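You operate a simulated robot arm through the tools that you are given. There is no shell and no other tool. Be economical: measure what you need, move in short steps, check, and stop when the job is done.

You are at the controls of a simulated two-armed robot. One attempt, no reset.

Task
Shake the cream jar till mixed, then tip about 60 ml into the saucepan of milk.
Fine: shut the jar and put it back. Set down upright: cream flip-top jar.

It is judged by the outcome, as a careful person would: the job done as asked, and still so three seconds after it is handed in. It fails if anything else is knocked over, pushed out of place, dropped, spilled or broken.

Robot
Two 7-joint arms with two-finger grippers on one trunk, on a base that drives. Base frame: it is fixed to the floor where the robot stands at the start and does not move with it; the origin is under the middle of the robot, x ahead of it, y to its left, z up; the surface under the hand at the start is at about z = 760. Readings come in mm, degrees, newtons and seconds.
The left shoulder is at the start at [38, 162, 1156], the right one opposite. With the tool pointing down near the work surface each hand reaches from about 220 to 720 mm from the robot's upright axis, wherever it stands, measured 20 degrees to its own side. Places, roughly: lid of the cream flip-top jar [500, 100, 900]. Payload 2.45 kg a hand.
The tool frame of a hand sits at the grasp point between the pads (the TCP): z along the fingers, y along the line on which they close. The tips reach 26 mm beyond it. Largest opening 96 mm; the body of the gripper starts 69 mm behind the TCP.
Orientation is that of the tool frame in the base frame, as a unit quaternion [x, y, z, w]. With the fingers straight down and closing along the base's y, the tool's x points along the base's -x, its y along +y and its z along -z.

Tools
- The arms move only by the tool arm_command. It takes "left_rows", "right_rows" or both (then of equal length, played together; a hand with none holds still); each is a list of rows, each a list of 3 entries, a list of its own where there are three numbers: the finger opening in mm, from 0 to 96, then the shift along the base's x, y, z in units of 500 mm (1.0 is 500 mm), then the turn, a rotation vector about the base's x, y, z in units of 90 degrees (1.0 is 90 degrees). In form: [[grip, [tx, ty, tz], [wx, wy, wz]], ...]. A call has 1 to 12 rows; each row is the pose to reach, as a shift and turn from the pose commanded when the call began. A call with a number of a shift or a turn outside -1 to 1 is refused whole. Each row takes 0.2 s and may step no farther than 50 mm and 8.6 degrees from the row before; otherwise, or with a gripper value out of range, the whole call is refused. Where a pose cannot be reached the arm comes as near as it can. A force on the tool above 40 N (or 10 N above the force at the start of the call, whichever is more), or a blocked arm, ends the call early, and 0.2 s more pass. Each finger halts on what it meets, pressing with about 38 N; the grip force reading is that of the motor and also rises with nothing between the fingers. The clock runs only during rows and for 0.2 s after the last one: add rows that repeat a pose to give the fingers time. It gives the time, the measured TCP pose, the force on the tool (base axes), the opening and the grip force at its end, in the units of the frame above (readings bear some noise), with the torque about the TCP (base axes, N m) and any sound that the robot's microphone picked up.
- Cameras (640 x 400 px; columns grow to the right, rows downward): "scene" is now at [94.1, 4.5, 1610]; the picture's right is [-0.02, -1.00, 0.00], its down [-0.83, 0.02, -0.56] and it looks along [0.56, -0.01, -0.83] (base axes); focal length 261 px, centre (320, 200). "left" rides on the left gripper at [82, -3, -98] in its tool frame; the picture's right is [0.04, 1.00, 0.00], its down [-0.73, 0.03, -0.68] and it looks along [-0.68, 0.03, 0.73] (tool axes); focal length 256 px, centre (320, 200). "right" rides on the right gripper at [82, 3, -98] in its tool frame; the picture's right is [-0.04, 1.00, 0.00], its down [-0.73, -0.03, -0.68] and it looks along [-0.68, -0.03, 0.73] (tool axes); focal length 256 px, centre (320, 200). There is no depth. A picture from a camera that has moved, and an enlarged one, comes with that camera's place and axes in the base frame and with its lens. The place of the scene camera against the robot may be out by one fixed shift of up to 25 mm in any direction.
- camera(camera): a new picture of that camera. It takes no simulated time.
- move_column(by): slides the trunk up (or, below 0, down) by that many mm; the arms and the scene camera ride with it, the base frame stays. It gives what a move gives, with no picture.
- base_move(legs): drives the robot by 1 to 6 legs, each [ahead, left, turn to the left] in mm, mm and degrees, along the robot's own axes; the way and the turn of a leg run together, so that a leg with both is an arc; at most 1500 mm and 180 degrees a leg. The arms and the cameras ride along, it lands a little off, and it stops where it bumps. It gives what a move gives.
- aim_head(pan, tilt): turns the head with the scene camera to pan (to the left, within 120 degrees either way) and tilt (down, from -29 to 69), counted from straight ahead of the robot. It gives what a move gives.
- inspect(camera, box): a new picture of the part [left, top, right, bottom] of that camera's present view, enlarged. It takes no simulated time.
- hand_in(): hands the job in; it is judged then, once.

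Go step by step. Nothing tells you exact positions but the pictures and the camera data: compare them with the known pose of the tool, close in by small moves and look again before you grip or let go. The budget is 120 turns and 88 pictures, counting those below and the enlarged ones. Unless the task says otherwise, let go and move clear before handing in, and close with one line.

The tools are called after ">>>" by a JSON object that holds its "name" and its "arguments". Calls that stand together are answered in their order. arm_command: Moves the arms, as the interface text tells. Its arguments: {"type":"object","properties":{"left_rows":{"type":"array"},"right_rows":{"type":"array"}},"required":[]} The other tools are called the same way: move_column (by) slides the trunk up or down; base_move (legs) drives the base; aim_head (pan, tilt) turns the head that bears the scene camera; camera (camera) takes a picture; inspect (camera, box) takes an enlarged picture of a part of a camera's view; hand_in () hands the job in.

At the start:

```text
time_s: 0.0
left_position: [553.3, 295.4, 1197.2]
left_tcp_rot: [0.0, 1.0, -0.001, -0.001]
left_ft_force: [0.4, 0.8, 0.7]
left_wrist_torque: [-0.01, -0.02, -0.01]
left_gripper_width: 96.1
left_finger_force: 0.0
right_position: [594.5, -176.3, 1158.0]
right_tcp_rot: [0.0, 1.0, 0.0, -0.001]
right_ft_force: [0.0, 0.4, -0.6]
right_wrist_torque: [0.01, -0.01, 0.01]
right_gripper_width: 96.1
right_finger_force: 0.1
trunk travel left (down, up): [-325.0, 242.0]
robot x, y, heading: [-2.7, -2.4, 0.1]
head pan, tilt: [-1.4, 55.9]
```

scene: 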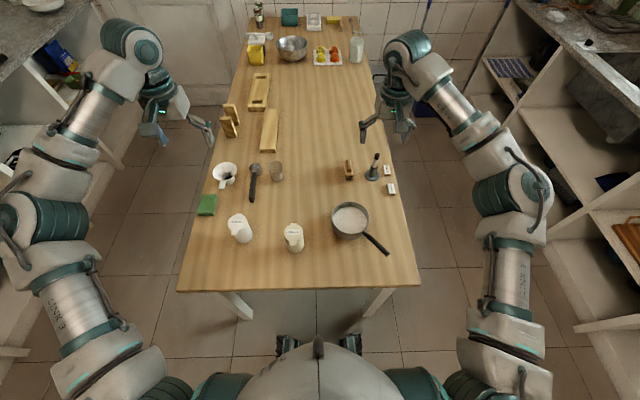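
right: 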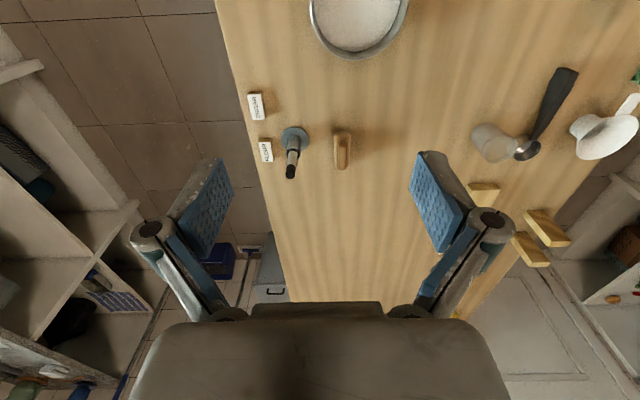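
left: 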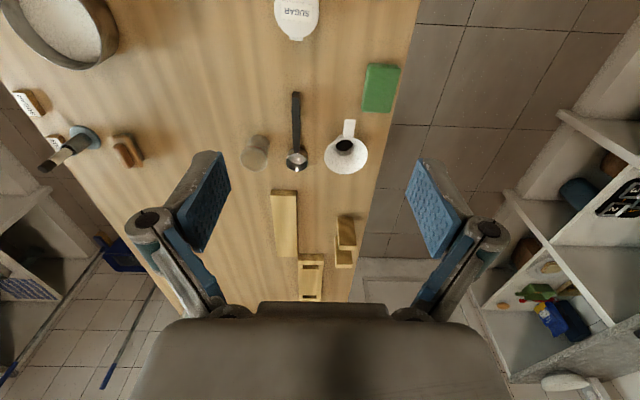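

I see a table with two jars near the front edge (sugar on the left, probably cream in the middle) and a saucepan at the right. I'll enlarge the view to identify them.

>>> {"name": "inspect", "arguments": {"camera": "scene", "box": [180, 150, 420, 300]}}

>>> {"name": "inspect", "arguments": {"camera": "scene", "box": [260, 210, 330, 260]}}

```text
2.67 times, centred on (300, 225) of scene
camera zoom: at [94.1, 4.5, 1610.0], right [-0.02, -1.0, 0.0], down [-0.83, 0.02, -0.56], along [0.56, -0.01, -0.83], focal length 696 px, centre (373, 133)
```

zoom: 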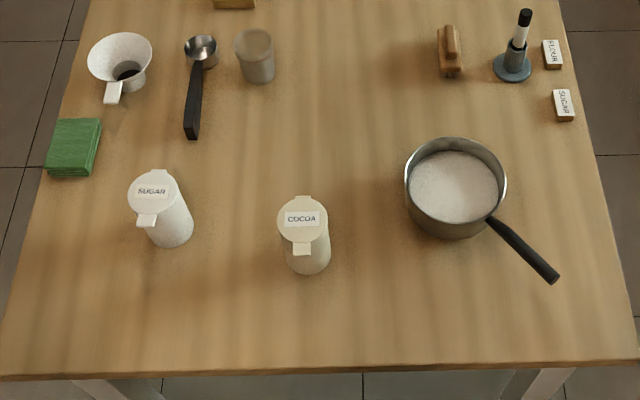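

```text
8.00 times, centred on (295, 235) of scene
camera zoom: at [94.1, 4.5, 1610.0], right [-0.02, -1.0, 0.0], down [-0.83, 0.02, -0.56], along [0.56, -0.01, -0.83], focal length 2090 px, centre (520, -80)
```

zoom: 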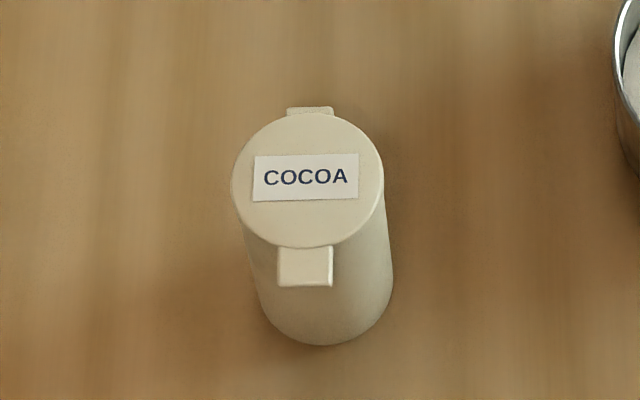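

The jar labelled COCOA is the cream-coloured one, near (470, 82); the sugar jar is at about (497, 250) and the pan at about (547, -115). I'll bring the right hand to a pose in front of the jar and above it, pitched to about 30° below level.

>>> {"name": "arm_command", "arguments": {"right_rows": [[96, [-0.042, 0.039, -0.026], [0, -0.056, 0]], [96, [-0.085, 0.079, -0.053], [0, -0.111, 0]], [96, [-0.127, 0.118, -0.079], [0, -0.167, 0]], [96, [-0.169, 0.157, -0.105], [0, -0.222, 0]], [96, [-0.212, 0.197, -0.132], [0, -0.278, 0]], [96, [-0.254, 0.236, -0.158], [0, -0.333, 0]], [96, [-0.296, 0.275, -0.184], [0, -0.389, 0]], [96, [-0.339, 0.315, -0.211], [0, -0.444, 0]], [96, [-0.381, 0.354, -0.237], [0, -0.5, 0]], [96, [-0.423, 0.393, -0.263], [0, -0.556, 0]], [96, [-0.466, 0.433, -0.29], [0, -0.611, 0]], [96, [-0.508, 0.472, -0.316], [0, -0.667, 0]]]}}

>>> {"name": "camera", "arguments": {"camera": "right"}}

>>> {"name": "camera", "arguments": {"camera": "scene"}}

```text
time_s: 2.6
left_position: [547.0, 299.8, 1199.2]
left_tcp_rot: [-0.001, 1.0, -0.002, 0.001]
left_ft_force: [0.1, -0.1, 0.4]
left_wrist_torque: [-0.03, 0.01, -0.02]
left_gripper_width: 96.1
left_finger_force: 0.0
right_position: [333.6, 63.2, 1003.1]
right_tcp_rot: [0.0, 0.864, -0.001, 0.503]
right_ft_force: [-0.1, 0.5, 0.1]
right_wrist_torque: [0.0, -0.07, -0.01]
right_gripper_width: 96.0
right_finger_force: 0.0
trunk travel left (down, up): [-325.0, 242.0]
robot x, y, heading: [2.2, -3.8, 0.2]
head pan, tilt: [-1.4, 55.9]
```

```text
82 pictures are left
camera right: at [208.4, 65.9, 980.6], right [0.02, 1.0, 0.03], down [-0.23, -0.03, 0.97], along [0.97, -0.03, 0.23], focal length 256 px, centre (320, 200)
```

right: 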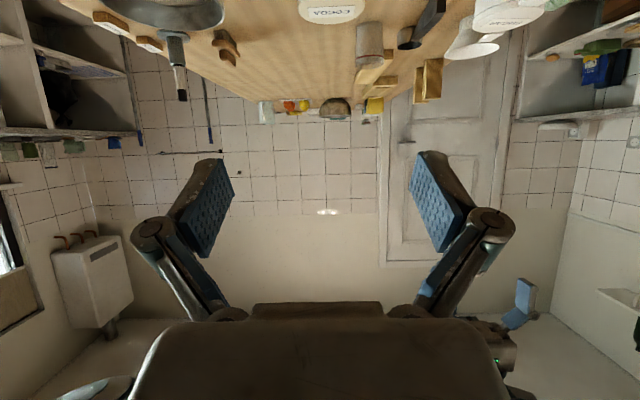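

```text
81 pictures are left
camera scene: at [91.0, 10.4, 1610.3], right [-0.02, -1.0, 0.0], down [-0.83, 0.02, -0.56], along [0.56, -0.02, -0.83], focal length 261 px, centre (320, 200)
```

scene: 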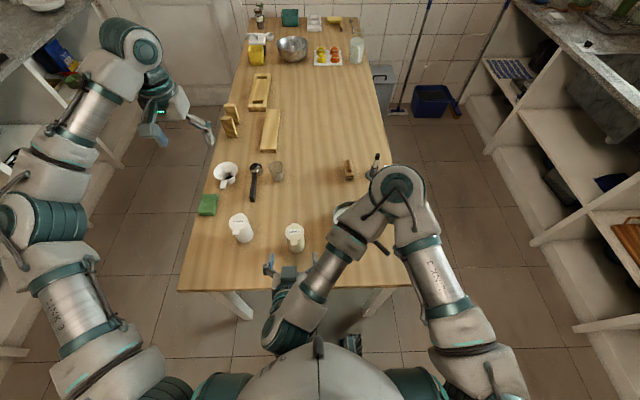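

The hand arrived where expected, but its camera sees mostly the far wall. I'll enlarge the scene view to compare the fingers with the jar.

>>> {"name": "inspect", "arguments": {"camera": "scene", "box": [240, 200, 368, 280]}}

>>> {"name": "inspect", "arguments": {"camera": "right", "box": [220, 0, 480, 160]}}

```text
5.00 times, centred on (304, 240) of scene
camera zoom: at [91.0, 10.4, 1610.3], right [-0.02, -1.0, 0.0], down [-0.83, 0.02, -0.56], along [0.56, -0.02, -0.83], focal length 1306 px, centre (400, 0)
```

zoom: 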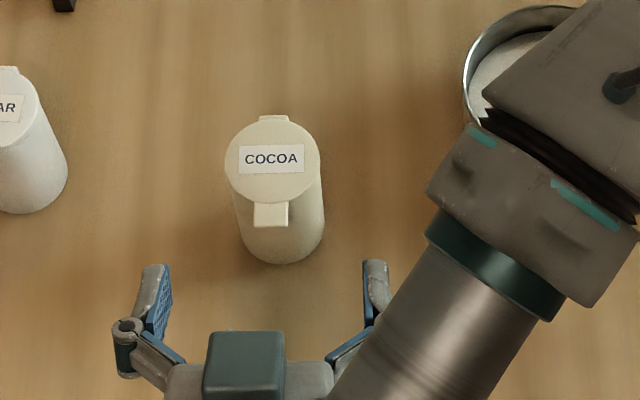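

```text
2.46 times, centred on (350, 80) of right
camera zoom: at [208.4, 65.9, 980.6], right [0.02, 1.0, 0.03], down [-0.23, -0.03, 0.97], along [0.97, -0.03, 0.23], focal length 630 px, centre (246, 495)
```

zoom: 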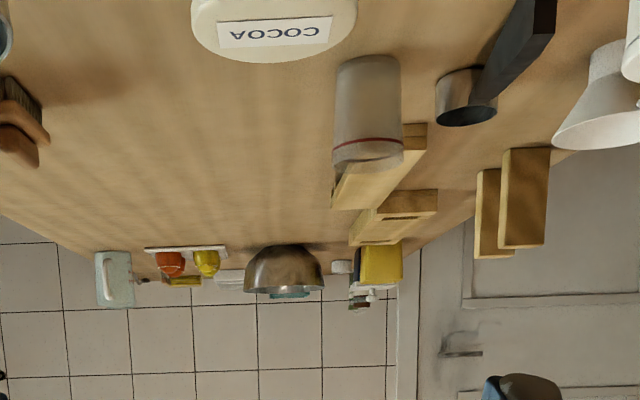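

The jar works out to be at about (480, 70) with its lid top near z 862, about 55 mm wide, hinge at the far side and tab facing the robot. I'll approach from the right-front (yaw 60°) so that the tab stays free, turning the hand in the air first.

>>> {"name": "arm_command", "arguments": {"right_rows": [[96, [0.015, -0.032, -0.01], [0, 0, 0.083]], [96, [0.03, -0.065, -0.02], [0, 0, 0.167]], [96, [0.045, -0.097, -0.03], [0, 0, 0.25]], [96, [0.06, -0.13, -0.04], [0, 0, 0.333]], [96, [0.075, -0.162, -0.05], [0, 0, 0.417]], [96, [0.09, -0.195, -0.06], [0, 0, 0.5]], [96, [0.105, -0.227, -0.07], [0, 0, 0.583]], [96, [0.12, -0.26, -0.08], [0, 0, 0.667]], [96, [0.12, -0.26, -0.08], [0, 0, 0.667]]]}}

>>> {"name": "inspect", "arguments": {"camera": "scene", "box": [220, 180, 412, 300]}}

>>> {"name": "camera", "arguments": {"camera": "right"}}

```text
time_s: 4.6
left_position: [550.8, 299.3, 1196.2]
left_tcp_rot: [-0.001, 1.0, -0.001, 0.0]
left_ft_force: [-0.1, -0.3, -0.5]
left_wrist_torque: [-0.03, 0.01, -0.01]
left_gripper_width: 95.9
left_finger_force: 0.1
right_position: [395.8, -65.2, 962.3]
right_tcp_rot: [-0.433, 0.749, 0.252, 0.433]
right_ft_force: [0.0, -0.8, 0.1]
right_wrist_torque: [0.0, -0.05, -0.01]
right_gripper_width: 95.7
right_finger_force: 0.0
right hand out of reach, approached as far as the arm can: row 3, 4, 5, 6
trunk travel left (down, up): [-325.0, 242.0]
robot x, y, heading: [4.4, 5.4, -0.0]
head pan, tilt: [-1.4, 55.9]
```

```text
3.33 times, centred on (316, 240) of scene
camera zoom: at [94.2, -0.4, 1610.0], right [-0.03, -1.0, 0.0], down [-0.83, 0.02, -0.56], along [0.56, -0.01, -0.83], focal length 871 px, centre (333, 67)
```

zoom: 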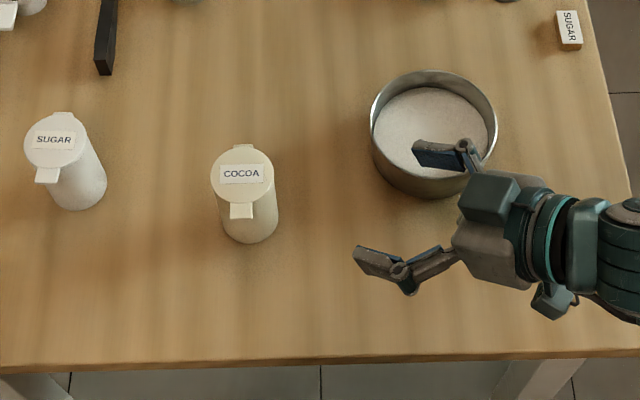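

```text
77 pictures are left
camera right: at [330.7, -174.5, 941.2], right [-0.86, 0.52, 0.04], down [-0.08, -0.21, 0.97], along [0.51, 0.83, 0.22], focal length 256 px, centre (320, 200)
```

right: 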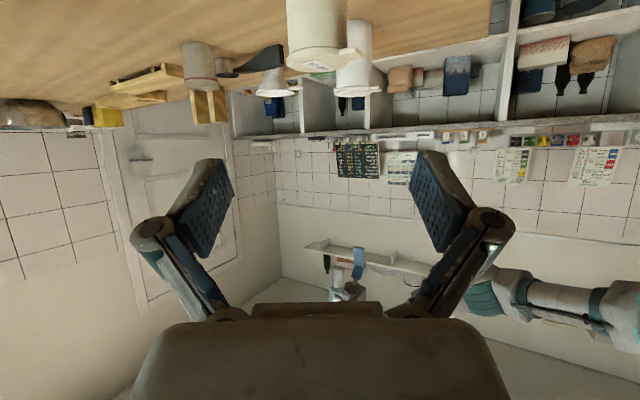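

The hand is turned as planned. I'll enlarge the wrist view of the jar to refine its position and height.

>>> {"name": "inspect", "arguments": {"camera": "right", "box": [240, 0, 400, 100]}}

```text
4.00 times, centred on (320, 50) of right
camera zoom: at [330.7, -174.5, 941.2], right [-0.86, 0.52, 0.04], down [-0.08, -0.21, 0.97], along [0.51, 0.83, 0.22], focal length 1024 px, centre (320, 800)
```

zoom: 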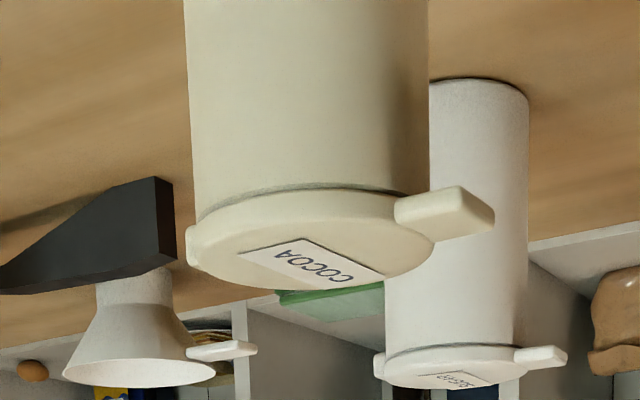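

The jar centre comes out at about (479, 71) with the lid top near z 863 and about 60 mm across. I'll descend to a pre-grasp point 120 mm back along the approach line.

>>> {"name": "arm_command", "arguments": {"right_rows": [[96, [0.013, 0.025, -0.047], [0, 0, 0]], [96, [0.027, 0.051, -0.094], [0, 0, 0]], [96, [0.04, 0.077, -0.141], [0, 0, 0]], [96, [0.053, 0.102, -0.188], [0, 0, 0]], [96, [0.053, 0.102, -0.188], [0, 0, 0]]]}}

>>> {"name": "inspect", "arguments": {"camera": "scene", "box": [240, 190, 400, 290]}}

>>> {"name": "camera", "arguments": {"camera": "right"}}

```text
time_s: 5.8
left_position: [547.8, 304.9, 1198.1]
left_tcp_rot: [-0.001, 1.0, -0.003, 0.001]
left_ft_force: [0.3, 1.3, -0.2]
left_wrist_torque: [-0.01, -0.01, 0.0]
left_gripper_width: 96.0
left_finger_force: 0.1
right_position: [422.6, -13.9, 868.5]
right_tcp_rot: [-0.434, 0.75, 0.249, 0.433]
right_ft_force: [-0.1, 0.3, 0.1]
right_wrist_torque: [-0.02, -0.01, -0.05]
right_gripper_width: 96.0
right_finger_force: 0.2
trunk travel left (down, up): [-325.0, 242.0]
robot x, y, heading: [0.2, 0.5, -0.2]
head pan, tilt: [-1.4, 55.9]
```

```text
4.00 times, centred on (320, 240) of scene
camera zoom: at [92.7, 18.9, 1610.1], right [-0.02, -1.0, 0.01], down [-0.83, 0.01, -0.56], along [0.56, -0.02, -0.83], focal length 1045 px, centre (320, 40)
```

zoom: 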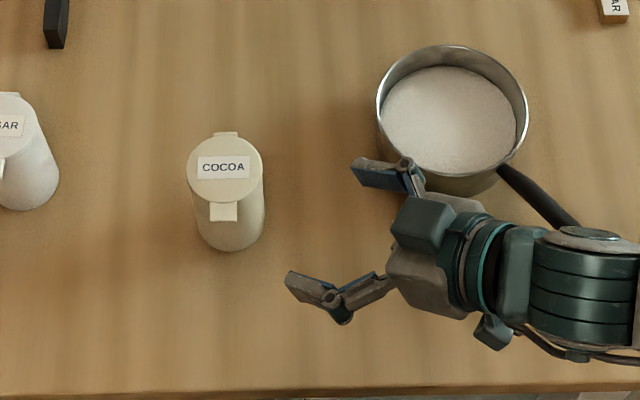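

```text
74 pictures are left
camera right: at [356.8, -122.4, 847.6], right [-0.86, 0.52, 0.03], down [-0.09, -0.2, 0.98], along [0.51, 0.83, 0.22], focal length 256 px, centre (320, 200)
```

right: 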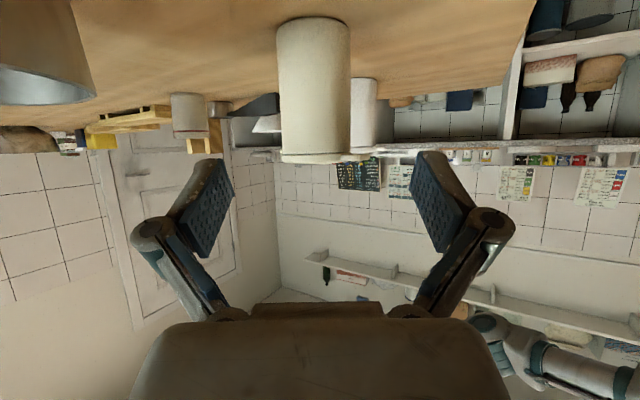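

The jar sits midway between the open fingers in the wrist view. I'll advance along the tool axis to put it between the pads.

>>> {"name": "arm_command", "arguments": {"right_rows": [[96, [0.02, 0.037, -0.024], [0, 0, 0]], [96, [0.041, 0.074, -0.048], [0, 0, 0]], [96, [0.061, 0.11, -0.072], [0, 0, 0]], [96, [0.082, 0.147, -0.096], [0, 0, 0]], [96, [0.102, 0.184, -0.12], [0, 0, 0]], [96, [0.102, 0.184, -0.12], [0, 0, 0]]]}}

>>> {"name": "inspect", "arguments": {"camera": "scene", "box": [240, 190, 400, 290]}}

>>> {"name": "camera", "arguments": {"camera": "right"}}

```text
time_s: 7.2
left_position: [547.4, 292.6, 1199.8]
left_tcp_rot: [0.0, 1.0, 0.001, 0.002]
left_ft_force: [-0.1, -0.3, -0.3]
left_wrist_torque: [0.0, -0.02, -0.02]
left_gripper_width: 96.0
left_finger_force: 0.0
right_position: [473.2, 70.6, 808.5]
right_tcp_rot: [-0.431, 0.749, 0.252, 0.435]
right_ft_force: [0.5, 0.6, 1.0]
right_wrist_torque: [0.01, 0.0, 0.01]
right_gripper_width: 95.8
right_finger_force: 0.1
trunk travel left (down, up): [-325.0, 242.0]
robot x, y, heading: [3.6, 2.6, 0.0]
head pan, tilt: [-1.4, 55.9]
```

```text
4.00 times, centred on (320, 240) of scene
camera zoom: at [92.6, -1.2, 1610.1], right [-0.03, -1.0, 0.0], down [-0.83, 0.02, -0.56], along [0.56, -0.01, -0.83], focal length 1045 px, centre (320, 40)
```

zoom: 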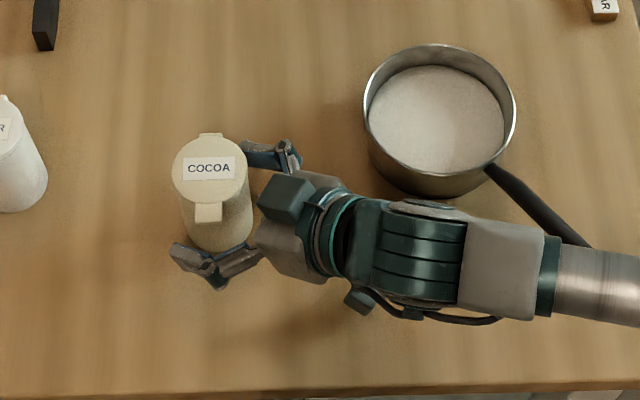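

```text
72 pictures are left
camera right: at [407.2, -37.8, 786.5], right [-0.86, 0.52, 0.04], down [-0.09, -0.21, 0.97], along [0.51, 0.83, 0.23], focal length 256 px, centre (320, 200)
```

right: 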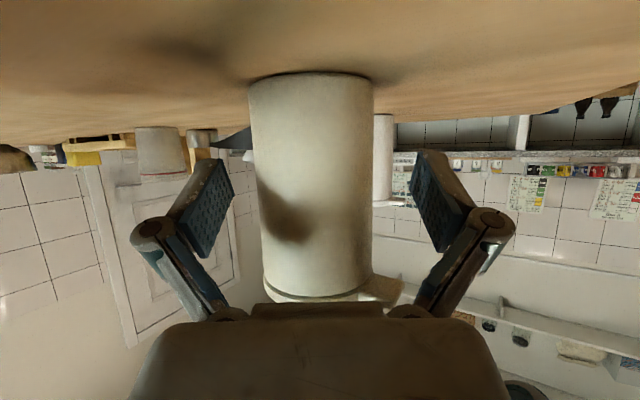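

The jar is at the grasp depth and about 4 mm off the middle. I'll centre on it and close.

>>> {"name": "arm_command", "arguments": {"right_rows": [[96, [0.008, -0.005, 0], [0, 0, 0]], [80, [0.008, -0.005, 0], [0, 0, 0]], [65, [0.008, -0.005, 0], [0, 0, 0]], [50, [0.008, -0.005, 0], [0, 0, 0]], [40, [0.008, -0.005, 0], [0, 0, 0]], [40, [0.008, -0.005, 0], [0, 0, 0]]]}}

>>> {"name": "camera", "arguments": {"camera": "right"}}

```text
time_s: 8.6
left_position: [547.6, 296.2, 1200.7]
left_tcp_rot: [-0.001, 1.0, 0.0, 0.0]
left_ft_force: [-0.5, -0.1, -0.2]
left_wrist_torque: [-0.02, 0.01, 0.01]
left_gripper_width: 95.9
left_finger_force: 0.0
right_position: [476.5, 70.8, 808.0]
right_tcp_rot: [-0.433, 0.749, 0.252, 0.433]
right_ft_force: [-0.7, -0.2, 2.9]
right_wrist_torque: [0.2, 0.0, 0.04]
right_gripper_width: 57.5
right_finger_force: 37.9
trunk travel left (down, up): [-325.0, 242.0]
robot x, y, heading: [-1.0, -0.7, 0.0]
head pan, tilt: [-1.4, 55.9]
```

```text
71 pictures are left
camera right: at [411.4, -37.8, 786.5], right [-0.86, 0.52, 0.04], down [-0.09, -0.21, 0.97], along [0.51, 0.83, 0.22], focal length 256 px, centre (320, 200)
```

right: 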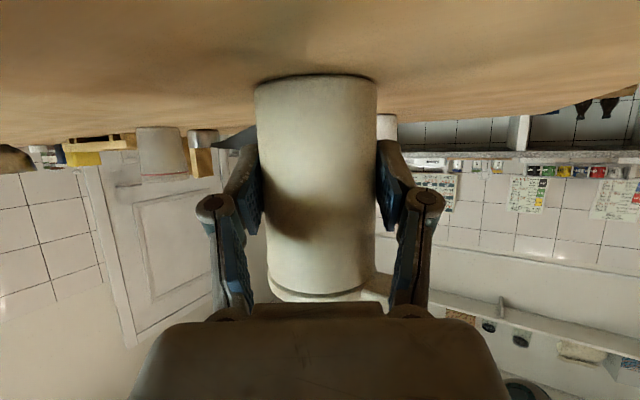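

The jar is firmly held at 57.5 mm. I'll lift it 160 mm straight up.

>>> {"name": "arm_command", "arguments": {"right_rows": [[40, [0, 0, 0.03], [0, 0, 0]], [40, [0, 0, 0.1], [0, 0, 0]], [40, [0, 0, 0.18], [0, 0, 0]], [40, [0, 0, 0.26], [0, 0, 0]], [40, [0, 0, 0.32], [0, 0, 0]], [40, [0, 0, 0.32], [0, 0, 0]], [40, [0, 0, 0.32], [0, 0, 0]]]}}

>>> {"name": "inspect", "arguments": {"camera": "scene", "box": [220, 180, 412, 300]}}

```text
time_s: 10.2
left_position: [547.7, 296.4, 1199.9]
left_tcp_rot: [0.0, 1.0, -0.001, 0.0]
left_ft_force: [-1.0, -0.2, 0.9]
left_wrist_torque: [-0.02, 0.0, -0.03]
left_gripper_width: 95.9
left_finger_force: 0.1
right_position: [474.8, 70.2, 969.9]
right_tcp_rot: [-0.433, 0.75, 0.251, 0.433]
right_ft_force: [-0.4, 0.3, -2.2]
right_wrist_torque: [-0.05, 0.02, 0.02]
right_gripper_width: 57.2
right_finger_force: 38.4
trunk travel left (down, up): [-325.0, 242.0]
robot x, y, heading: [-3.8, 2.2, -0.1]
head pan, tilt: [-1.4, 55.9]
```

```text
3.33 times, centred on (316, 240) of scene
camera zoom: at [93.5, 4.8, 1610.1], right [-0.02, -1.0, 0.0], down [-0.83, 0.02, -0.56], along [0.56, -0.01, -0.83], focal length 871 px, centre (333, 67)
```

zoom: 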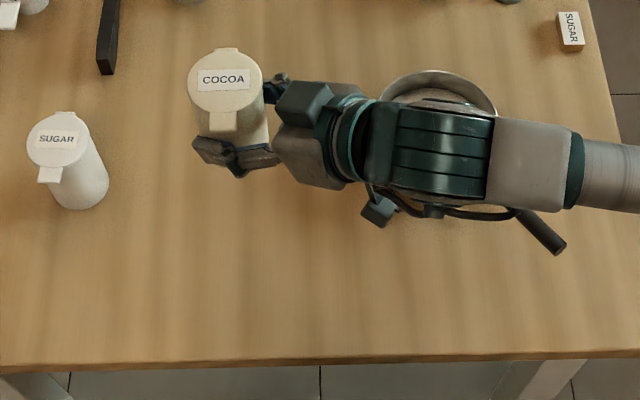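

The jar is lifted with about 2 N of weight, still upright and shut. Now I'll shake it up and down.

>>> {"name": "arm_command", "arguments": {"right_rows": [[40, [0, 0, 0.095], [0, 0, 0]], [40, [0, 0, 0], [0, 0, 0]], [40, [0, 0, 0.095], [0, 0, 0]], [40, [0, 0, 0], [0, 0, 0]], [40, [0, 0, 0.095], [0, 0, 0]], [40, [0, 0, 0], [0, 0, 0]], [40, [0, 0, 0.095], [0, 0, 0]], [40, [0, 0, 0], [0, 0, 0]], [40, [0, 0, 0.095], [0, 0, 0]], [40, [0, 0, 0], [0, 0, 0]], [40, [0, 0, 0.095], [0, 0, 0]], [40, [0, 0, 0], [0, 0, 0]]]}}

```text
time_s: 12.8
left_position: [548.2, 296.1, 1199.8]
left_tcp_rot: [-0.001, 1.0, 0.0, 0.001]
left_ft_force: [-0.2, -0.4, 0.3]
left_wrist_torque: [0.03, 0.0, -0.02]
left_gripper_width: 96.0
left_finger_force: 0.1
right_position: [476.3, 68.8, 967.8]
right_tcp_rot: [-0.434, 0.749, 0.252, 0.434]
right_ft_force: [-0.5, -0.5, -1.0]
right_wrist_torque: [-0.05, 0.02, 0.0]
right_gripper_width: 57.5
right_finger_force: 38.0
trunk travel left (down, up): [-325.0, 242.0]
robot x, y, heading: [0.8, 0.8, -0.2]
head pan, tilt: [-1.4, 55.9]
```

No sound was heard. I'll keep shaking, alternating longer strokes with short ones.

>>> {"name": "arm_command", "arguments": {"right_rows": [[40, [0, 0, 0.098], [0, 0, 0]], [40, [0, 0, 0.196], [0, 0, 0]], [40, [0, 0, 0.098], [0, 0, 0]], [40, [0, 0, 0], [0, 0, 0]], [40, [0, 0, 0.098], [0, 0, 0]], [40, [0, 0, 0.196], [0, 0, 0]], [40, [0, 0, 0.098], [0, 0, 0]], [40, [0, 0, 0], [0, 0, 0]], [40, [0, 0, 0.098], [0, 0, 0]], [40, [0, 0, 0.196], [0, 0, 0]], [40, [0, 0, 0.098], [0, 0, 0]], [40, [0, 0, 0], [0, 0, 0]]]}}

>>> {"name": "arm_command", "arguments": {"right_rows": [[40, [0, 0, 0.098], [0, 0, 0]], [40, [0, 0, 0], [0, 0, 0]], [40, [0, 0, 0.098], [0, 0, 0]], [40, [0, 0, 0], [0, 0, 0]], [40, [0, 0, 0.098], [0, 0, 0]], [40, [0, 0, 0], [0, 0, 0]], [40, [0, 0, 0.098], [0, 0, 0]], [40, [0, 0, 0], [0, 0, 0]], [40, [0, 0, 0.098], [0, 0, 0]], [40, [0, 0, 0], [0, 0, 0]], [40, [0, 0, 0.098], [0, 0, 0]], [40, [0, 0, 0], [0, 0, 0]]]}}

>>> {"name": "arm_command", "arguments": {"right_rows": [[40, [0, 0, 0.098], [0, 0, 0]], [40, [0, 0, 0.196], [0, 0, 0]], [40, [0, 0, 0.098], [0, 0, 0]], [40, [0, 0, 0], [0, 0, 0]], [40, [0, 0, 0.098], [0, 0, 0]], [40, [0, 0, 0.196], [0, 0, 0]], [40, [0, 0, 0.098], [0, 0, 0]], [40, [0, 0, 0], [0, 0, 0]], [40, [0, 0, 0.098], [0, 0, 0]], [40, [0, 0, 0.196], [0, 0, 0]], [40, [0, 0, 0.098], [0, 0, 0]], [40, [0, 0, 0], [0, 0, 0]]]}}

>>> {"name": "inspect", "arguments": {"camera": "scene", "box": [220, 180, 412, 300]}}

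```text
time_s: 15.4
left_position: [547.3, 295.5, 1199.0]
left_tcp_rot: [-0.001, 1.0, 0.001, 0.0]
left_ft_force: [0.1, -0.3, -0.2]
left_wrist_torque: [-0.05, 0.0, 0.02]
left_gripper_width: 96.0
left_finger_force: 0.1
right_position: [480.3, 67.6, 968.5]
right_tcp_rot: [-0.433, 0.749, 0.251, 0.434]
right_ft_force: [-0.2, -0.5, -1.3]
right_wrist_torque: [-0.03, 0.02, 0.08]
right_gripper_width: 57.3
right_finger_force: 38.6
trunk travel left (down, up): [-325.0, 242.0]
robot x, y, heading: [1.9, 1.4, -0.1]
head pan, tilt: [-1.4, 55.9]
```

```text
time_s: 18.0
left_position: [547.8, 296.0, 1198.7]
left_tcp_rot: [0.0, 1.0, -0.001, 0.001]
left_ft_force: [0.3, 0.5, 0.3]
left_wrist_torque: [0.02, 0.05, -0.05]
left_gripper_width: 96.0
left_finger_force: 0.1
right_position: [476.0, 68.0, 967.7]
right_tcp_rot: [-0.432, 0.75, 0.251, 0.434]
right_ft_force: [-0.2, -0.9, -2.4]
right_wrist_torque: [-0.01, 0.04, -0.03]
right_gripper_width: 57.4
right_finger_force: 38.0
trunk travel left (down, up): [-325.0, 242.0]
robot x, y, heading: [2.5, 0.4, 0.2]
head pan, tilt: [-1.4, 55.9]
```

```text
time_s: 20.6
left_position: [548.6, 296.0, 1199.5]
left_tcp_rot: [-0.001, 1.0, -0.001, 0.0]
left_ft_force: [0.5, 0.4, -0.2]
left_wrist_torque: [0.0, 0.02, 0.01]
left_gripper_width: 96.0
left_finger_force: 0.1
right_position: [474.9, 69.8, 966.8]
right_tcp_rot: [-0.433, 0.749, 0.252, 0.434]
right_ft_force: [-0.2, -0.5, -1.5]
right_wrist_torque: [-0.03, -0.01, 0.0]
right_gripper_width: 57.4
right_finger_force: 37.2
trunk travel left (down, up): [-325.0, 242.0]
robot x, y, heading: [-1.7, 1.3, 0.2]
head pan, tilt: [-1.4, 55.9]
```

```text
3.33 times, centred on (316, 240) of scene
camera zoom: at [94.1, 4.3, 1610.0], right [-0.02, -1.0, 0.0], down [-0.83, 0.02, -0.56], along [0.56, -0.01, -0.83], focal length 871 px, centre (333, 67)
```

zoom: 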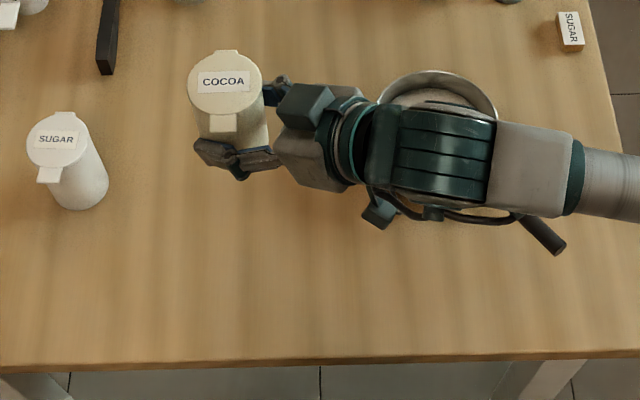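

The jar has had about 20 strokes and is still shut and held straight. Next I'll bring the left hand round to point toward -y, beside the tab of the lid, with the fingers open one above the other.

>>> {"name": "arm_command", "arguments": {"left_rows": [[90, [-0.019, -0.013, -0.026], [-0.083, 0, 0]], [85, [-0.038, -0.025, -0.052], [-0.167, 0, 0]], [80, [-0.058, -0.038, -0.078], [-0.25, 0, 0]], [75, [-0.077, -0.051, -0.104], [-0.333, 0, 0]], [70, [-0.096, -0.063, -0.13], [-0.417, 0, 0]], [70, [-0.115, -0.076, -0.156], [-0.5, 0, 0]], [70, [-0.134, -0.089, -0.182], [-0.583, 0, 0]], [70, [-0.153, -0.101, -0.208], [-0.667, 0, 0]], [70, [-0.173, -0.114, -0.234], [-0.75, 0, 0]], [70, [-0.192, -0.127, -0.26], [-0.833, 0, 0]], [70, [-0.211, -0.139, -0.286], [-0.917, 0, 0]], [70, [-0.23, -0.152, -0.312], [-1, 0, 0]]]}}

>>> {"name": "camera", "arguments": {"camera": "scene"}}

>>> {"name": "camera", "arguments": {"camera": "left"}}

```text
time_s: 23.2
left_position: [432.4, 221.5, 1045.5]
left_tcp_rot: [0.002, -0.706, 0.708, 0.0]
left_ft_force: [-0.5, -0.1, 0.0]
left_wrist_torque: [0.03, 0.03, 0.01]
left_gripper_width: 69.9
left_finger_force: 0.0
right_position: [475.0, 68.9, 966.1]
right_tcp_rot: [-0.433, 0.749, 0.251, 0.434]
right_ft_force: [0.4, 0.2, -1.5]
right_wrist_torque: [-0.02, 0.03, 0.02]
right_gripper_width: 57.3
right_finger_force: 38.2
trunk travel left (down, up): [-325.0, 242.0]
robot x, y, heading: [0.1, -1.2, 0.1]
head pan, tilt: [-1.4, 55.9]
```

```text
68 pictures are left
camera scene: at [92.2, 6.0, 1610.1], right [-0.02, -1.0, 0.0], down [-0.83, 0.02, -0.56], along [0.56, -0.02, -0.83], focal length 261 px, centre (320, 200)
```

scene: 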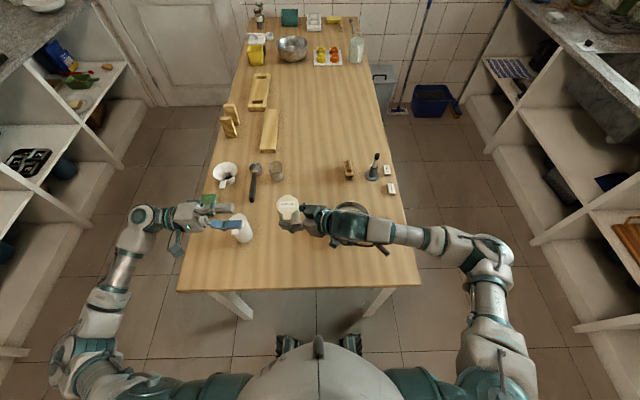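

```text
67 pictures are left
camera left: at [351.4, 317.5, 1047.5], right [-0.04, 0.0, -1.0], down [0.73, 0.68, -0.03], along [0.68, -0.73, -0.03], focal length 256 px, centre (320, 200)
```

left: 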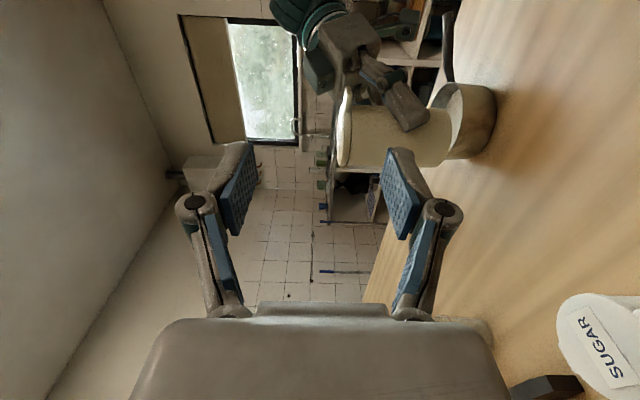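

The left hand is in place, and its camera sees the jar and lid from the side. I'll enlarge to find the tab height.

>>> {"name": "inspect", "arguments": {"camera": "left", "box": [280, 60, 440, 160]}}

>>> {"name": "inspect", "arguments": {"camera": "scene", "box": [190, 180, 350, 280]}}

```text
4.00 times, centred on (360, 110) of left
camera zoom: at [351.4, 317.5, 1047.5], right [-0.04, 0.0, -1.0], down [0.73, 0.68, -0.03], along [0.68, -0.73, -0.03], focal length 1024 px, centre (160, 560)
```

zoom: 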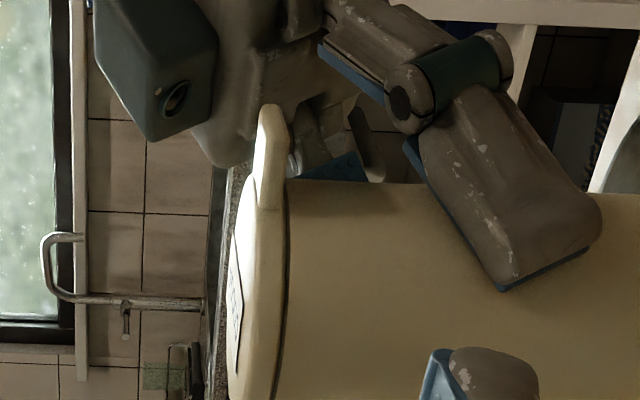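

```text
4.00 times, centred on (270, 230) of scene
camera zoom: at [92.2, 6.0, 1610.1], right [-0.02, -1.0, 0.0], down [-0.83, 0.02, -0.56], along [0.56, -0.02, -0.83], focal length 1045 px, centre (520, 80)
```

zoom: 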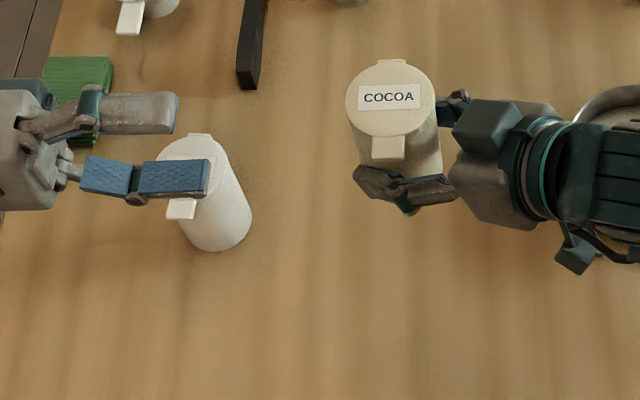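

The tab underside is at about z 1010 and it spans x 434–455; there's clear room beneath it above the right-hand fingers. I'll slide the left lower finger in under the tab.

>>> {"name": "arm_command", "arguments": {"left_rows": [[70, [0.002, -0.05, -0.01], [0, 0, 0]], [70, [0.002, -0.11, -0.012], [0, 0, 0]], [70, [0.002, -0.17, -0.012], [0, 0, 0]], [70, [0.002, -0.21, -0.012], [0, 0, 0]], [70, [0.002, -0.21, -0.012], [0, 0, 0]]]}}

>>> {"name": "camera", "arguments": {"camera": "left"}}

>>> {"name": "inspect", "arguments": {"camera": "scene", "box": [230, 180, 358, 260]}}

```text
time_s: 24.4
left_position: [433.7, 114.7, 1037.6]
left_tcp_rot: [0.002, -0.707, 0.707, 0.0]
left_ft_force: [0.0, -0.1, -1.1]
left_wrist_torque: [0.01, -0.02, -0.02]
left_gripper_width: 69.9
left_finger_force: 0.2
right_position: [475.4, 69.4, 966.8]
right_tcp_rot: [-0.433, 0.749, 0.252, 0.434]
right_ft_force: [0.1, 0.2, -2.0]
right_wrist_torque: [-0.05, 0.0, 0.03]
right_gripper_width: 57.5
right_finger_force: 38.2
trunk travel left (down, up): [-325.0, 242.0]
robot x, y, heading: [-0.8, -0.0, 0.1]
head pan, tilt: [-1.4, 55.9]
```

```text
64 pictures are left
camera left: at [351.8, 211.4, 1041.4], right [-0.04, 0.0, -1.0], down [0.73, 0.68, -0.03], along [0.68, -0.73, -0.03], focal length 256 px, centre (320, 200)
```

left: 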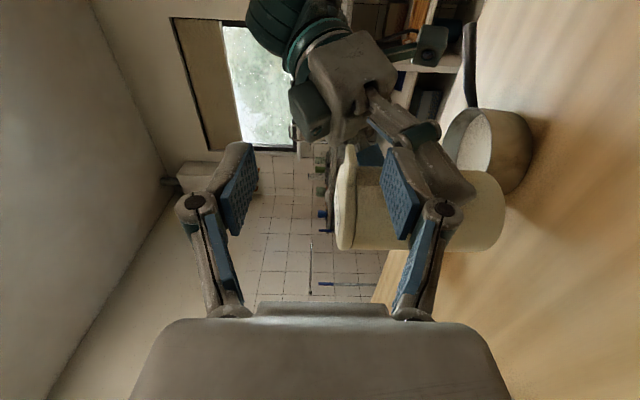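

```text
5.00 times, centred on (294, 220) of scene
camera zoom: at [92.3, 4.8, 1610.1], right [-0.02, -1.0, 0.0], down [-0.83, 0.02, -0.56], along [0.56, -0.01, -0.83], focal length 1306 px, centre (450, 100)
```

zoom: 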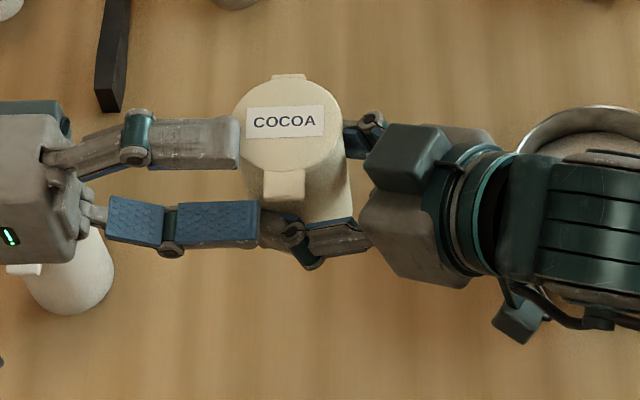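

The lower finger is level with and just short of the tab. I'll slide 22 mm further so it is beneath, then raise slightly to feel contact.

>>> {"name": "arm_command", "arguments": {"left_rows": [[70, [0.004, -0.025, 0], [0, 0, 0]], [70, [0.004, -0.046, 0], [0, 0, 0]], [70, [0.004, -0.046, 0.006], [0, 0, 0]], [70, [0.004, -0.046, 0.012], [0, 0, 0]], [70, [0.004, -0.046, 0.012], [0, 0, 0]]]}}

>>> {"name": "inspect", "arguments": {"camera": "left", "box": [240, 80, 480, 230]}}

>>> {"name": "inspect", "arguments": {"camera": "scene", "box": [230, 180, 358, 260]}}

```text
time_s: 25.6
left_position: [436.6, 91.4, 1044.1]
left_tcp_rot: [0.002, -0.706, 0.708, 0.0]
left_ft_force: [-0.9, 0.1, -1.0]
left_wrist_torque: [0.03, 0.03, -0.02]
left_gripper_width: 70.2
left_finger_force: 0.0
right_position: [475.2, 70.1, 966.7]
right_tcp_rot: [-0.433, 0.749, 0.251, 0.434]
right_ft_force: [-0.2, 0.1, -0.9]
right_wrist_torque: [-0.03, 0.0, 0.02]
right_gripper_width: 57.5
right_finger_force: 38.1
trunk travel left (down, up): [-325.0, 242.0]
robot x, y, heading: [-3.7, -3.4, -0.1]
head pan, tilt: [-1.4, 55.9]
```

```text
2.67 times, centred on (360, 155) of left
camera zoom: at [354.5, 188.7, 1046.3], right [-0.04, 0.0, -1.0], down [0.73, 0.68, -0.03], along [0.68, -0.73, -0.03], focal length 683 px, centre (213, 320)
```

zoom: 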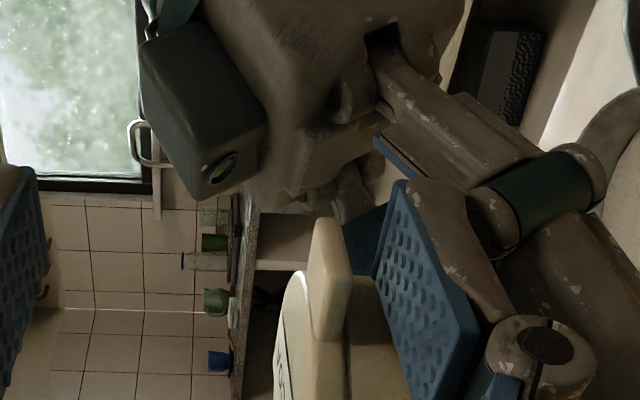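

```text
5.00 times, centred on (294, 220) of scene
camera zoom: at [92.5, 4.6, 1610.1], right [-0.02, -1.0, 0.0], down [-0.83, 0.02, -0.56], along [0.56, -0.01, -0.83], focal length 1306 px, centre (450, 100)
```

zoom: 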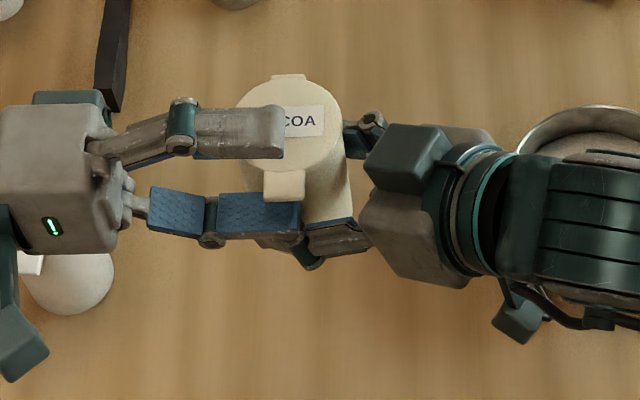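

The finger is beneath the tab with a few mm of gap. I'll raise it and start swinging it in an arc about the hinge to flip the lid to about 40°.

>>> {"name": "arm_command", "arguments": {"left_rows": [[70, [0, 0, 0.008], [0, 0, 0]], [70, [0, 0, 0.016], [0, 0, 0]], [70, [0.013, 0, 0.035], [0, 0.089, 0]], [70, [0.028, 0, 0.052], [0, 0.178, 0]], [70, [0.045, 0, 0.067], [0, 0.267, 0]], [70, [0.064, 0, 0.079], [0, 0.356, 0]], [70, [0.085, 0, 0.089], [0, 0.444, 0]]]}}

>>> {"name": "inspect", "arguments": {"camera": "left", "box": [240, 80, 480, 230]}}

>>> {"name": "inspect", "arguments": {"camera": "scene", "box": [230, 160, 358, 240]}}

```text
time_s: 27.2
left_position: [478.1, 93.0, 1088.4]
left_tcp_rot: [-0.245, 0.664, -0.663, -0.242]
left_ft_force: [-2.4, 1.9, 2.7]
left_wrist_torque: [0.04, 0.1, -0.11]
left_gripper_width: 70.8
left_finger_force: 0.2
right_position: [475.6, 69.6, 967.0]
right_tcp_rot: [-0.433, 0.75, 0.251, 0.433]
right_ft_force: [2.8, -1.6, -4.0]
right_wrist_torque: [0.12, 0.22, 0.01]
right_gripper_width: 57.1
right_finger_force: 38.2
trunk travel left (down, up): [-325.0, 242.0]
robot x, y, heading: [4.6, -1.0, 0.0]
head pan, tilt: [-1.4, 55.9]
```

```text
2.67 times, centred on (360, 155) of left
camera zoom: at [418.0, 189.5, 1142.9], right [-0.68, 0.0, -0.74], down [0.54, 0.68, -0.5], along [0.5, -0.73, -0.46], focal length 683 px, centre (213, 320)
```

zoom: 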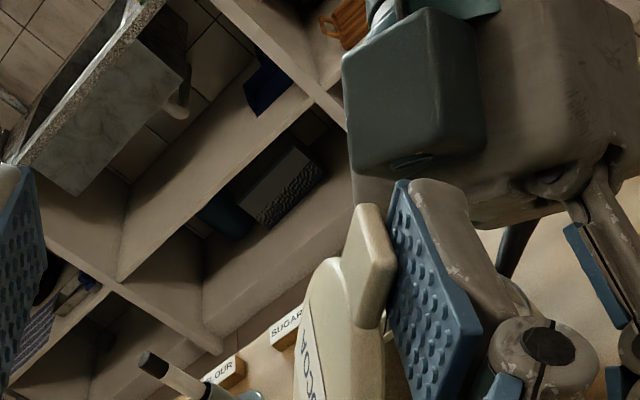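

```text
5.00 times, centred on (294, 200) of scene
camera zoom: at [93.2, 4.5, 1610.1], right [-0.02, -1.0, 0.0], down [-0.83, 0.02, -0.56], along [0.56, -0.01, -0.83], focal length 1306 px, centre (450, 200)
```

zoom: 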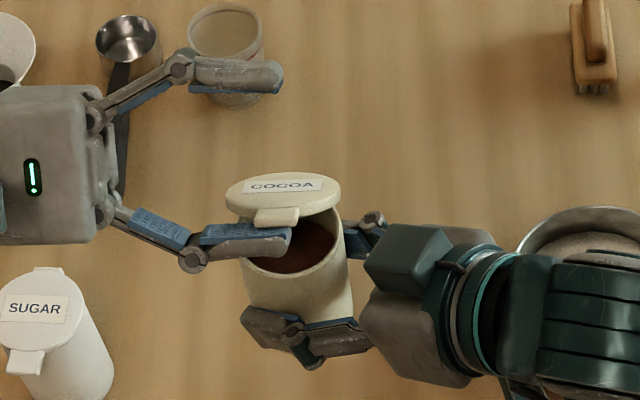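

The lid is opening and brown cocoa is visible inside. I'll continue the arc to about 112°.

>>> {"name": "arm_command", "arguments": {"left_rows": [[70, [0.022, 0, 0.006], [0, 0.089, 0]], [70, [0.044, 0, 0.01], [0, 0.178, 0]], [70, [0.067, 0, 0.01], [0, 0.267, 0]], [70, [0.09, 0, 0.007], [0, 0.356, 0]], [70, [0.112, 0, 0.001], [0, 0.444, 0]], [70, [0.132, 0, -0.008], [0, 0.533, 0]], [70, [0.152, 0, -0.02], [0, 0.622, 0]], [70, [0.169, 0, -0.034], [0, 0.711, 0]], [70, [0.185, 0, -0.051], [0, 0.8, 0]]]}}

>>> {"name": "inspect", "arguments": {"camera": "scene", "box": [220, 140, 380, 240]}}

```text
time_s: 29.2
left_position: [569.7, 91.3, 1062.6]
left_tcp_rot: [0.587, -0.396, 0.392, 0.588]
left_ft_force: [-2.6, -1.7, 0.8]
left_wrist_torque: [0.0, 0.0, -0.02]
left_gripper_width: 71.5
left_finger_force: 1.4
right_position: [476.0, 68.7, 967.0]
right_tcp_rot: [-0.432, 0.75, 0.251, 0.434]
right_ft_force: [4.2, 1.9, -3.1]
right_wrist_torque: [-0.21, 0.46, 0.06]
right_gripper_width: 57.6
right_finger_force: 38.3
trunk travel left (down, up): [-325.0, 242.0]
robot x, y, heading: [3.1, 3.2, 0.1]
head pan, tilt: [-1.4, 55.9]
```

```text
4.00 times, centred on (300, 190) of scene
camera zoom: at [94.0, 4.3, 1610.0], right [-0.02, -1.0, 0.0], down [-0.83, 0.02, -0.56], along [0.56, -0.01, -0.83], focal length 1045 px, centre (400, 240)
```

zoom: 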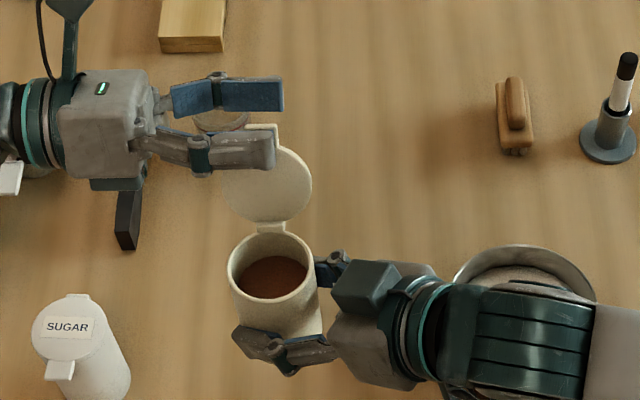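

The lid is fully back and the contents are visible, about a third down inside. I'll withdraw the left hand sideways and see whether the lid stays.

>>> {"name": "arm_command", "arguments": {"left_rows": [[70, [-0.004, 0.02, 0.002], [0, 0, 0]], [70, [-0.004, 0.08, 0.002], [0, 0, 0]], [70, [-0.004, 0.16, 0.002], [0, 0, 0]], [70, [-0.004, 0.24, 0.002], [0, 0, 0]], [70, [-0.004, 0.3, 0.002], [0, 0, 0]], [70, [-0.004, 0.3, 0.002], [0, 0, 0]]]}}

>>> {"name": "inspect", "arguments": {"camera": "scene", "box": [220, 140, 380, 240]}}

```text
time_s: 30.6
left_position: [568.3, 242.0, 1064.1]
left_tcp_rot: [0.587, -0.396, 0.394, 0.586]
left_ft_force: [0.2, 0.4, 0.3]
left_wrist_torque: [0.0, 0.03, 0.0]
left_gripper_width: 70.0
left_finger_force: 0.0
right_position: [475.6, 69.6, 966.9]
right_tcp_rot: [-0.433, 0.749, 0.251, 0.434]
right_ft_force: [-0.2, -0.8, -1.6]
right_wrist_torque: [-0.02, 0.0, -0.01]
right_gripper_width: 57.4
right_finger_force: 38.2
trunk travel left (down, up): [-325.0, 242.0]
robot x, y, heading: [-3.3, 1.2, 0.1]
head pan, tilt: [-1.4, 55.9]
```

```text
4.00 times, centred on (300, 190) of scene
camera zoom: at [93.5, 5.6, 1610.1], right [-0.02, -1.0, 0.0], down [-0.83, 0.02, -0.56], along [0.56, -0.01, -0.83], focal length 1045 px, centre (400, 240)
```

zoom: 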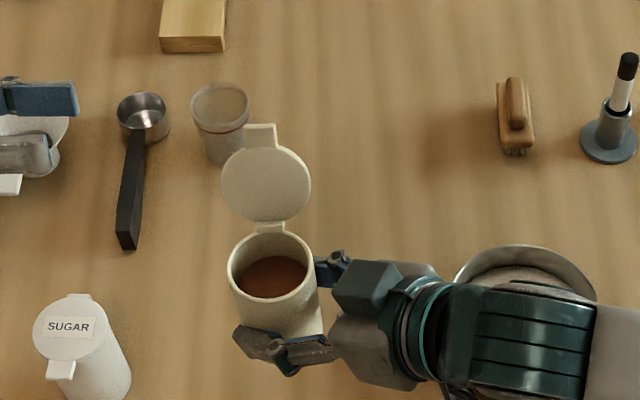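

The lid stays open by itself. I'll look closely at the contents.

>>> {"name": "inspect", "arguments": {"camera": "scene", "box": [272, 194, 304, 214]}}

```text
16.00 times, centred on (288, 204) of scene
camera zoom: at [93.5, 5.6, 1610.1], right [-0.02, -1.0, 0.0], down [-0.83, 0.02, -0.56], along [0.56, -0.01, -0.83], focal length 4179 px, centre (832, 136)
```

zoom: 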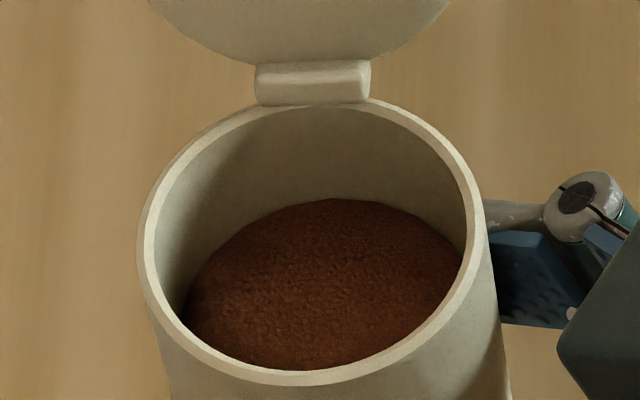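

The cocoa is uniform, and I estimate about 140 ml inside. I'll carry the open jar upright, slowly, to the right side of the pan, so it can be tipped to the left with the hand above it.

>>> {"name": "arm_command", "arguments": {"right_rows": [[40, [0.008, -0.03, 0], [0, 0, 0]], [40, [0.02, -0.075, 0], [0, 0, 0]], [40, [0.035, -0.13, 0], [0, 0, 0]], [40, [0.05, -0.185, 0], [0, 0, 0]], [40, [0.065, -0.24, 0], [0, 0, 0]], [40, [0.08, -0.295, 0], [0, 0, 0]], [40, [0.095, -0.35, 0], [0, 0, 0]], [40, [0.11, -0.405, 0], [0, 0, 0]], [40, [0.124, -0.456, 0], [0, 0, 0]], [40, [0.134, -0.49, 0], [0, 0, 0]], [40, [0.144, -0.52, 0], [0, 0, 0]], [40, [0.144, -0.53, 0], [0, 0, 0]]]}}

>>> {"name": "camera", "arguments": {"camera": "scene"}}

>>> {"name": "inspect", "arguments": {"camera": "scene", "box": [290, 160, 450, 260]}}

```text
time_s: 33.2
left_position: [567.7, 243.2, 1062.7]
left_tcp_rot: [0.586, -0.396, 0.394, 0.587]
left_ft_force: [-0.5, -0.3, 0.7]
left_wrist_torque: [-0.01, 0.02, 0.03]
left_gripper_width: 69.5
left_finger_force: 0.1
right_position: [549.7, -192.9, 968.1]
right_tcp_rot: [-0.433, 0.749, 0.251, 0.434]
right_ft_force: [-0.5, -0.4, -1.5]
right_wrist_torque: [0.02, 0.02, -0.02]
right_gripper_width: 57.5
right_finger_force: 38.3
trunk travel left (down, up): [-325.0, 242.0]
robot x, y, heading: [-1.7, 2.6, 0.0]
head pan, tilt: [-1.4, 55.9]
```

```text
55 pictures are left
camera scene: at [93.4, 7.3, 1610.1], right [-0.02, -1.0, 0.0], down [-0.83, 0.02, -0.56], along [0.56, -0.02, -0.83], focal length 261 px, centre (320, 200)
```

scene: 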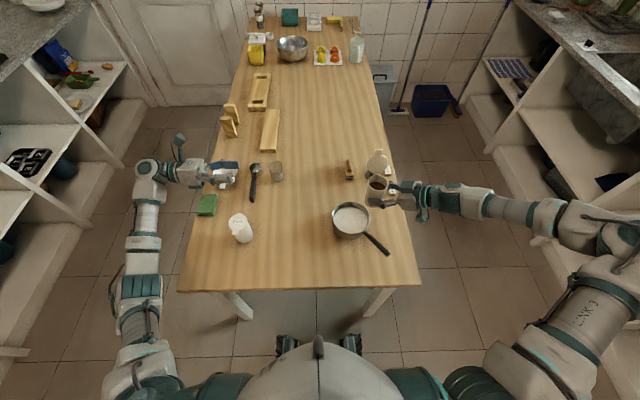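

```text
4.00 times, centred on (370, 210) of scene
camera zoom: at [93.4, 7.3, 1610.1], right [-0.02, -1.0, 0.0], down [-0.83, 0.02, -0.56], along [0.56, -0.02, -0.83], focal length 1045 px, centre (120, 160)
```

zoom: 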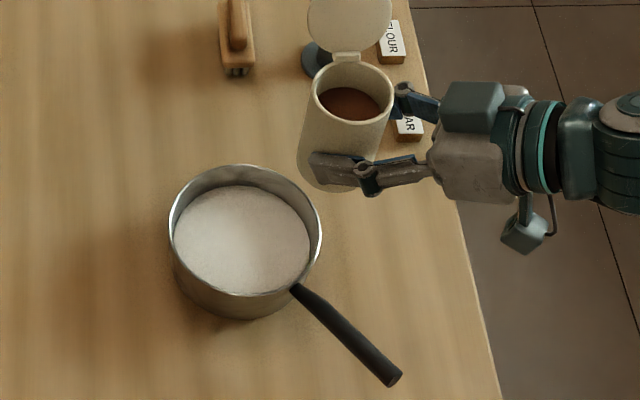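

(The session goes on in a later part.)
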